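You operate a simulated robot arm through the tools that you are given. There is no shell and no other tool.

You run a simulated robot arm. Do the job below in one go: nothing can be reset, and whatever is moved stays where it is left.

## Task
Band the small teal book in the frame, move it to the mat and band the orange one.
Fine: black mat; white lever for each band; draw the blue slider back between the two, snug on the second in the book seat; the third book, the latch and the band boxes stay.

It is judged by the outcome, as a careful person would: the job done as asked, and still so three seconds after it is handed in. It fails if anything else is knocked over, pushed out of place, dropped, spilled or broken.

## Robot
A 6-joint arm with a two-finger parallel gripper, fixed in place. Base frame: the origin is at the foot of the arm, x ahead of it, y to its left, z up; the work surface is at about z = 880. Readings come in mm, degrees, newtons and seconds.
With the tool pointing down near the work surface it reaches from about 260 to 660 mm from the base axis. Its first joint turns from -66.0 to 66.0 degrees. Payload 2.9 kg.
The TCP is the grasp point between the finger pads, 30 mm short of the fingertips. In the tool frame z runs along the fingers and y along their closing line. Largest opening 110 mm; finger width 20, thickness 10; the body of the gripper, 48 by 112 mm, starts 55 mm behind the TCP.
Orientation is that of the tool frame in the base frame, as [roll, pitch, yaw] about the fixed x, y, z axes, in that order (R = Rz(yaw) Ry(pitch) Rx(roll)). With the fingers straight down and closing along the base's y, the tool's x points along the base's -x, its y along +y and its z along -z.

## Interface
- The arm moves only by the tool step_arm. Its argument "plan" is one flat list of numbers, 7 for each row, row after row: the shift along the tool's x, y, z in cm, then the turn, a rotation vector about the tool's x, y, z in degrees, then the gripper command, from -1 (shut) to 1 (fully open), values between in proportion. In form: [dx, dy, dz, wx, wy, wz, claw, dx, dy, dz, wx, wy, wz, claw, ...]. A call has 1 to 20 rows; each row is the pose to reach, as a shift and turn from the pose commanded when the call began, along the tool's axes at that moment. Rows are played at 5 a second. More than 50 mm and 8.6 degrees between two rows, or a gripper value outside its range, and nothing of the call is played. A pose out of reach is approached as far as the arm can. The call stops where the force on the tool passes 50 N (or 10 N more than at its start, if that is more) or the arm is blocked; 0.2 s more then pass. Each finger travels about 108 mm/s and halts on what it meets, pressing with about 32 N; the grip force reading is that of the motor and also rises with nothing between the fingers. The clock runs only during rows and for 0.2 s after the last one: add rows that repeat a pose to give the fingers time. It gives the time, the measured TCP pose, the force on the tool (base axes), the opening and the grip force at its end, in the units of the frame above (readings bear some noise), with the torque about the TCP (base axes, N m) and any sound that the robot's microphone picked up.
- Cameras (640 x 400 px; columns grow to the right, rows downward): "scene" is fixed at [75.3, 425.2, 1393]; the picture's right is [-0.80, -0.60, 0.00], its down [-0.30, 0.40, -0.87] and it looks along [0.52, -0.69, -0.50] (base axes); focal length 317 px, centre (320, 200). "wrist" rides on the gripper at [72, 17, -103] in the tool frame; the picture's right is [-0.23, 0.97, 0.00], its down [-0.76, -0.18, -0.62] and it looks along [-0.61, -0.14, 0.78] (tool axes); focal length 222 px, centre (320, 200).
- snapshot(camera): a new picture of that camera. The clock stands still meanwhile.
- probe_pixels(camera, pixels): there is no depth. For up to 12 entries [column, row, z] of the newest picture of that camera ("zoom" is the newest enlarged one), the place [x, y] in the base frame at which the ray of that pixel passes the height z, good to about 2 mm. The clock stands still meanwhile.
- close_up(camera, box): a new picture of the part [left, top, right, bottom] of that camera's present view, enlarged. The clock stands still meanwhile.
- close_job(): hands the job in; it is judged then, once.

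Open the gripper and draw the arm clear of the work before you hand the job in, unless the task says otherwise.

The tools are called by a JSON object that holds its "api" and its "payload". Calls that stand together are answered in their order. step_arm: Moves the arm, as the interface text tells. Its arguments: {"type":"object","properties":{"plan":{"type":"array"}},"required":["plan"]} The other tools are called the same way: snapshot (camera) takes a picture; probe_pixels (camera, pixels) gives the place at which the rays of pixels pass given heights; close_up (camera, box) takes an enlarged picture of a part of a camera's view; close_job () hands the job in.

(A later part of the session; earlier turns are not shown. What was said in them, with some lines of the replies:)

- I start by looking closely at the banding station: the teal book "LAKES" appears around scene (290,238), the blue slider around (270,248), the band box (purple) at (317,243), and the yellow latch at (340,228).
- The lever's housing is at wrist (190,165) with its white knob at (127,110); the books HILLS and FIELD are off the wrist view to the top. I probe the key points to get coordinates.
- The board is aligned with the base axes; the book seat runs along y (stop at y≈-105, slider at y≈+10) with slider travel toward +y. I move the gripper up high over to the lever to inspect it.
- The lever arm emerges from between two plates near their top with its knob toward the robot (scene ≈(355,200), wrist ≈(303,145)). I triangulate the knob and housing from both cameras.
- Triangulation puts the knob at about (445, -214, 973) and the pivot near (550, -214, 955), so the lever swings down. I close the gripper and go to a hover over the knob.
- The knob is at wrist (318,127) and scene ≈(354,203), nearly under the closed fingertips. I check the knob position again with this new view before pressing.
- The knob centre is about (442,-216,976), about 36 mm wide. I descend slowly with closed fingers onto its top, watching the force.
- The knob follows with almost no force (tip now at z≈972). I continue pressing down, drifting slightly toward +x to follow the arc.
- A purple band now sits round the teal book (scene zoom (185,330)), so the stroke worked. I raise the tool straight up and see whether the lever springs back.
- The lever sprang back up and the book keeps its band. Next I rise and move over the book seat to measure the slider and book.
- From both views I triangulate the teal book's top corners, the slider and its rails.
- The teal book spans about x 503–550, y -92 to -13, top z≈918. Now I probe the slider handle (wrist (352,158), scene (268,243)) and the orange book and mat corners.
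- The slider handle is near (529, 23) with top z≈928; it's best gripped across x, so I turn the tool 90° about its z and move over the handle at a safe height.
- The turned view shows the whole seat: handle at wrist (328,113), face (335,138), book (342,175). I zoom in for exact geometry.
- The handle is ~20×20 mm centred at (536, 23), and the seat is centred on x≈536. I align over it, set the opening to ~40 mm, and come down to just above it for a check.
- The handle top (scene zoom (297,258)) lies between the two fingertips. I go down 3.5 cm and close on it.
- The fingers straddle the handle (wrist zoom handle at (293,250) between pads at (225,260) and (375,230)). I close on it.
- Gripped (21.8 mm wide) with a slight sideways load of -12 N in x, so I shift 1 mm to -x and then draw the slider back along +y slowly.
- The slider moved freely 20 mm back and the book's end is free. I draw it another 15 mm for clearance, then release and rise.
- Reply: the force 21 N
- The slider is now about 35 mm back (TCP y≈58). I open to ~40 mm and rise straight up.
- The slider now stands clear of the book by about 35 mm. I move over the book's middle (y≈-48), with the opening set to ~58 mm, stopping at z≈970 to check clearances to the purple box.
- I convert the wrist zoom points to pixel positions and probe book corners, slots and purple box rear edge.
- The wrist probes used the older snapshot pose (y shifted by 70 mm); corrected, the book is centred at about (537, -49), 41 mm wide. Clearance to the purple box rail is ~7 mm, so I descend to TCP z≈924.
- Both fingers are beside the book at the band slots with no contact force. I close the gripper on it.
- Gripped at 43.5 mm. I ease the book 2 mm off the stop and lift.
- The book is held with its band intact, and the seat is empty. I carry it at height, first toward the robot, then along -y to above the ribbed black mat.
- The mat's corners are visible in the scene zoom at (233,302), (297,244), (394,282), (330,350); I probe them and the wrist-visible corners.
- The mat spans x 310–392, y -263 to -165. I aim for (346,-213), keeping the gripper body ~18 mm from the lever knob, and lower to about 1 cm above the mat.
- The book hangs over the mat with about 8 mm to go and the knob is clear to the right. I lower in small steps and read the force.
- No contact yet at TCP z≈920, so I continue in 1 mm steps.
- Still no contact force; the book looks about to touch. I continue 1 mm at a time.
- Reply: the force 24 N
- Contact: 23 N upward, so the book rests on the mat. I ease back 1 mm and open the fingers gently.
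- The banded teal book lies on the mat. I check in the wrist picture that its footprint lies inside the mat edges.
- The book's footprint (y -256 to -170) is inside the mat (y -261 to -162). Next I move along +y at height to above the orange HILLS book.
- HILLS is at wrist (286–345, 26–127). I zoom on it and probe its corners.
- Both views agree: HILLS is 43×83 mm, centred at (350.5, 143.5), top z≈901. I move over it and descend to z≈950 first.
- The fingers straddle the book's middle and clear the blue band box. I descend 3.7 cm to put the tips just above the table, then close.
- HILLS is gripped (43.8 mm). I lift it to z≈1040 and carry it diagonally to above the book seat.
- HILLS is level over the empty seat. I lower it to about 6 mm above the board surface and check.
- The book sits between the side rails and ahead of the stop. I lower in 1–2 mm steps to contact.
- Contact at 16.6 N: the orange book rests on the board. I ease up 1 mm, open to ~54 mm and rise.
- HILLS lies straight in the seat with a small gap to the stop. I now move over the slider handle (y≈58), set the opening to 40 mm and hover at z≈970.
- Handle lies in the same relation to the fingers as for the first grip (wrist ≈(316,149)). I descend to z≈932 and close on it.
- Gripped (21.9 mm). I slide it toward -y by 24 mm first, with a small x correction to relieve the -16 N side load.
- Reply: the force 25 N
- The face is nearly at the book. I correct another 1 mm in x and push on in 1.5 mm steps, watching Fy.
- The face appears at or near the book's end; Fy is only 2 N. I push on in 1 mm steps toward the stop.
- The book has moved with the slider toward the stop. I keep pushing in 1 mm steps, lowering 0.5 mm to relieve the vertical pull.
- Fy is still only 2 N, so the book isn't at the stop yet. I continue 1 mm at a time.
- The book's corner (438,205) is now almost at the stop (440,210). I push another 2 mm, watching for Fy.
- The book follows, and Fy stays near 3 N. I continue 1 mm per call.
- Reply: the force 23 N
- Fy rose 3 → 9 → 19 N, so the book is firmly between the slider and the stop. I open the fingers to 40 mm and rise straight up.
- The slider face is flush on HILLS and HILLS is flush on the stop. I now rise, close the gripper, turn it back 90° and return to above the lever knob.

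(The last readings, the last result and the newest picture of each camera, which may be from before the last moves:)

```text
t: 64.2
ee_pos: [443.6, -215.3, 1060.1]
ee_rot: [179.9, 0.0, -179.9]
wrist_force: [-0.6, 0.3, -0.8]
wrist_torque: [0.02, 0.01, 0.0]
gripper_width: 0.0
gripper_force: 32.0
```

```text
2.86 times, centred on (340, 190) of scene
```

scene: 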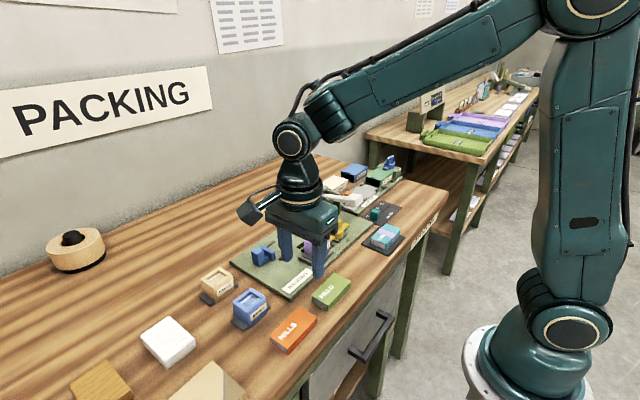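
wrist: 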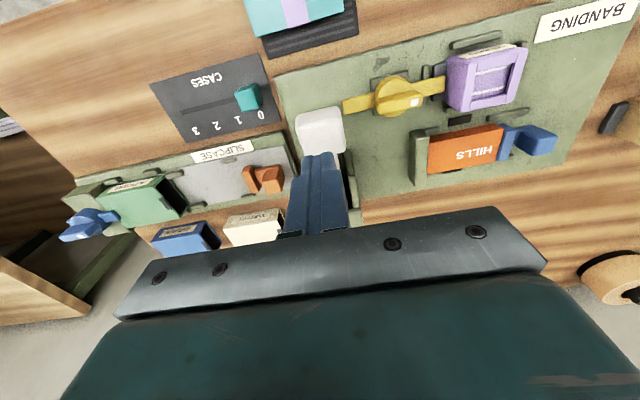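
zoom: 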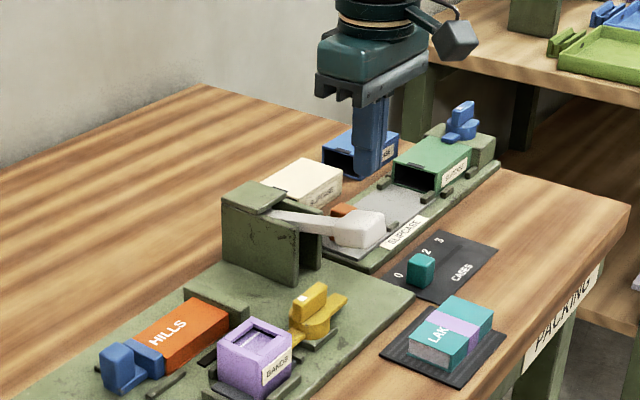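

Same hover pose as for the first stroke (knob at wrist (320,130)). I repeat the press along the same arc.

{"api": "step_arm", "payload": {"plan": [0, -0.05, 2, 0, 0, 0, -1, 0, -0.05, 3.5, 0, 0, 0, -1, 0, -0.05, 4, 0, 0, 0, -1, 0, -0.05, 4.5, 0, 0, 0, -1, 0, -0.05, 5, 0, 0, 0, -1, 0, -0.05, 5.5, 0, 0, 0, -1, 0, -0.05, 6, 0, 0, 0, -1, 0, -0.05, 6.5, 0, 0, 0, -1, 0, -0.05, 7, 0, 0, 0, -1, -0.1, -0.05, 7.5, 0, 0, 0, -1, -0.2, -0.05, 8, 0, 0, 0, -1, -0.3, -0.05, 8.5, 0, 0, 0, -1, -0.4, -0.05, 9, 0, 0, 0, -1, -0.5, -0.05, 9.5, 0, 0, 0, -1, -0.6, -0.05, 9.8, 0, 0, 0, -1]}}

{"api": "close_up", "payload": {"camera": "scene", "box": [260, 120, 420, 260]}}

{"api": "snapshot", "payload": {"camera": "wrist"}}

```text
t: 67.4
ee_pos: [450.6, -215.0, 962.1]
ee_rot: [179.9, 0.0, -180.0]
wrist_force: [-2.8, 0.6, 4.2]
wrist_torque: [0.01, 0.07, -0.01]
gripper_width: 0.0
gripper_force: 31.9
```

```text
2.86 times, centred on (340, 190) of scene
```

zoom: 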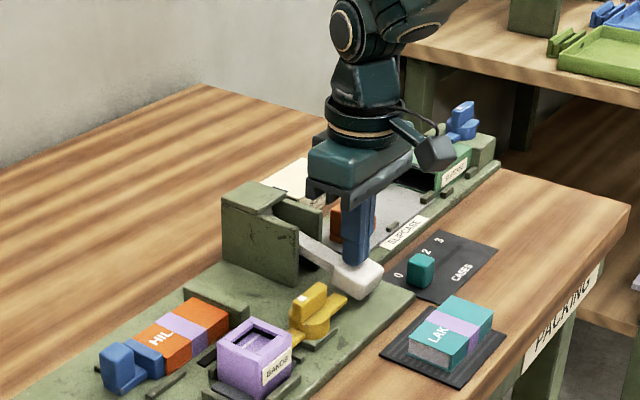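

```text
taken
```

wrist: 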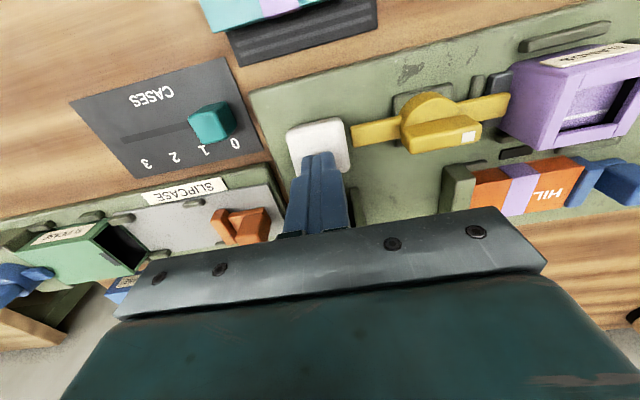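

A purple band is now round HILLS too. I raise the tool straight up off the lever and draw the arm clear, opening the gripper once high.

{"api": "step_arm", "payload": {"plan": [0.2, 0, -1, 0, 0, 0, -1, 0.5, 0, -2, 0, 0, 0, -1, 0.6, 0, -4, 0, 0, 0, -1, 0.6, 0, -7, 0, 0, 0, -1, 0.6, 0, -10, 0, 0, 0, -1, 0.6, 0, -14, 0, 0, 0, -1, 0.6, 2, -17, 0, 0, 0, 0, 0.6, 6, -19, 0, 0, 0, 1, 0.6, 10, -19, 0, 0, 0, 1, 0, 14, -19, 0, 0, 0, 1, -2, 18, -19, 0, 0, 0, 1, -3, 22, -19, 0, 0, 0, 1, -3.5, 23.5, -19, 0, 0, 0, 1, -3.5, 23.5, -19, 0, 0, 0, 1]}}

{"api": "snapshot", "payload": {"camera": "wrist"}}

{"api": "snapshot", "payload": {"camera": "scene"}}

{"api": "close_up", "payload": {"camera": "scene", "box": [230, 160, 440, 300]}}

{"api": "close_up", "payload": {"camera": "wrist", "box": [60, 0, 400, 190]}}

```text
t: 70.4
ee_pos: [485.5, 20.9, 1152.6]
ee_rot: [-180.0, 0.0, 180.0]
wrist_force: [0.4, 0.5, 0.5]
wrist_torque: [0.03, -0.02, 0.01]
gripper_width: 110.3
gripper_force: 0.0
```

```text
taken
```

wrist: 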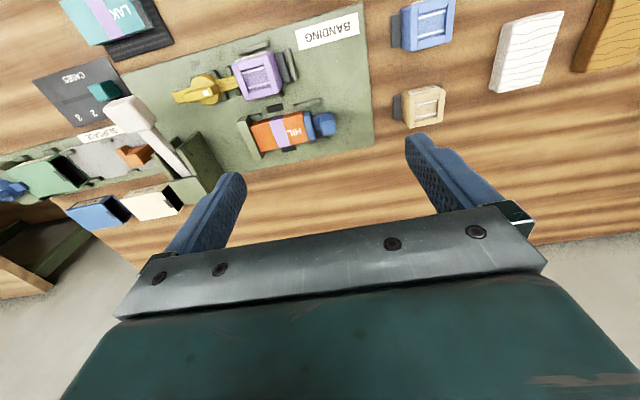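

```text
taken
```

scene: 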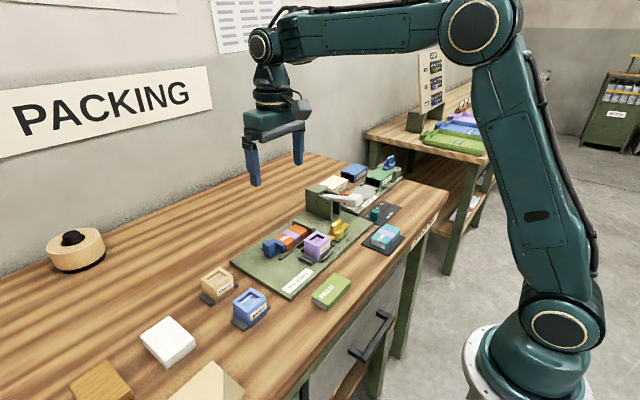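

```text
2.86 times, centred on (335, 230) of scene
```

zoom: 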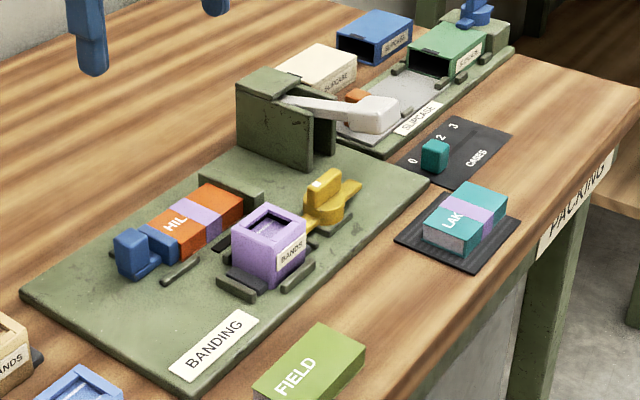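

```text
1.88 times, centred on (230, 95) of wrist
```

zoom: 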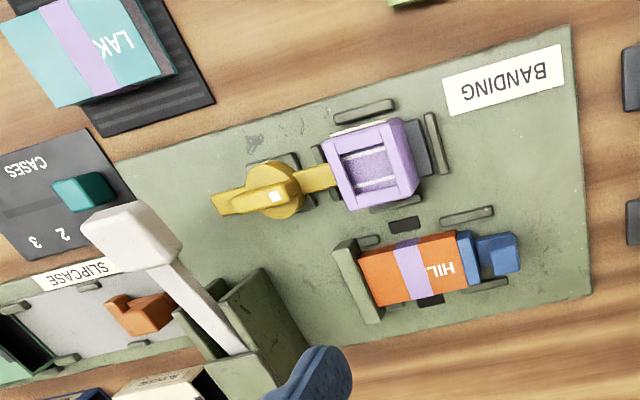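

Teal LAKES is banded and lying on the black mat. Orange HILLS is banded in the seat with the slider snug, and the lever has sprung back. FIELD, the latch and the band boxes are where they were. The gripper is open and the arm is clear, so I hand the job in.

{"api": "close_job", "payload": {}}

```text
The job is handed in.
```

The job is done and handed in; I haven't seen the judging result.

- **Teal book (LAKES):** it has a purple band and lies fully on the black mat.
- **Orange book (HILLS):** it has a purple band and sits in the book seat against the stop. The blue slider is snug on its other end.
- **Lever and slider:** I pressed the white lever once for each band, and it sprang back up the first time and looks up in the final pictures too. I drew the slider back about 35 mm between the two books.
- **Left alone:** the green FIELD book, the yellow latch and the three band boxes are where they started. Nothing else was knocked or moved.

The gripper is open and the arm is back near its starting position, clear of the work.
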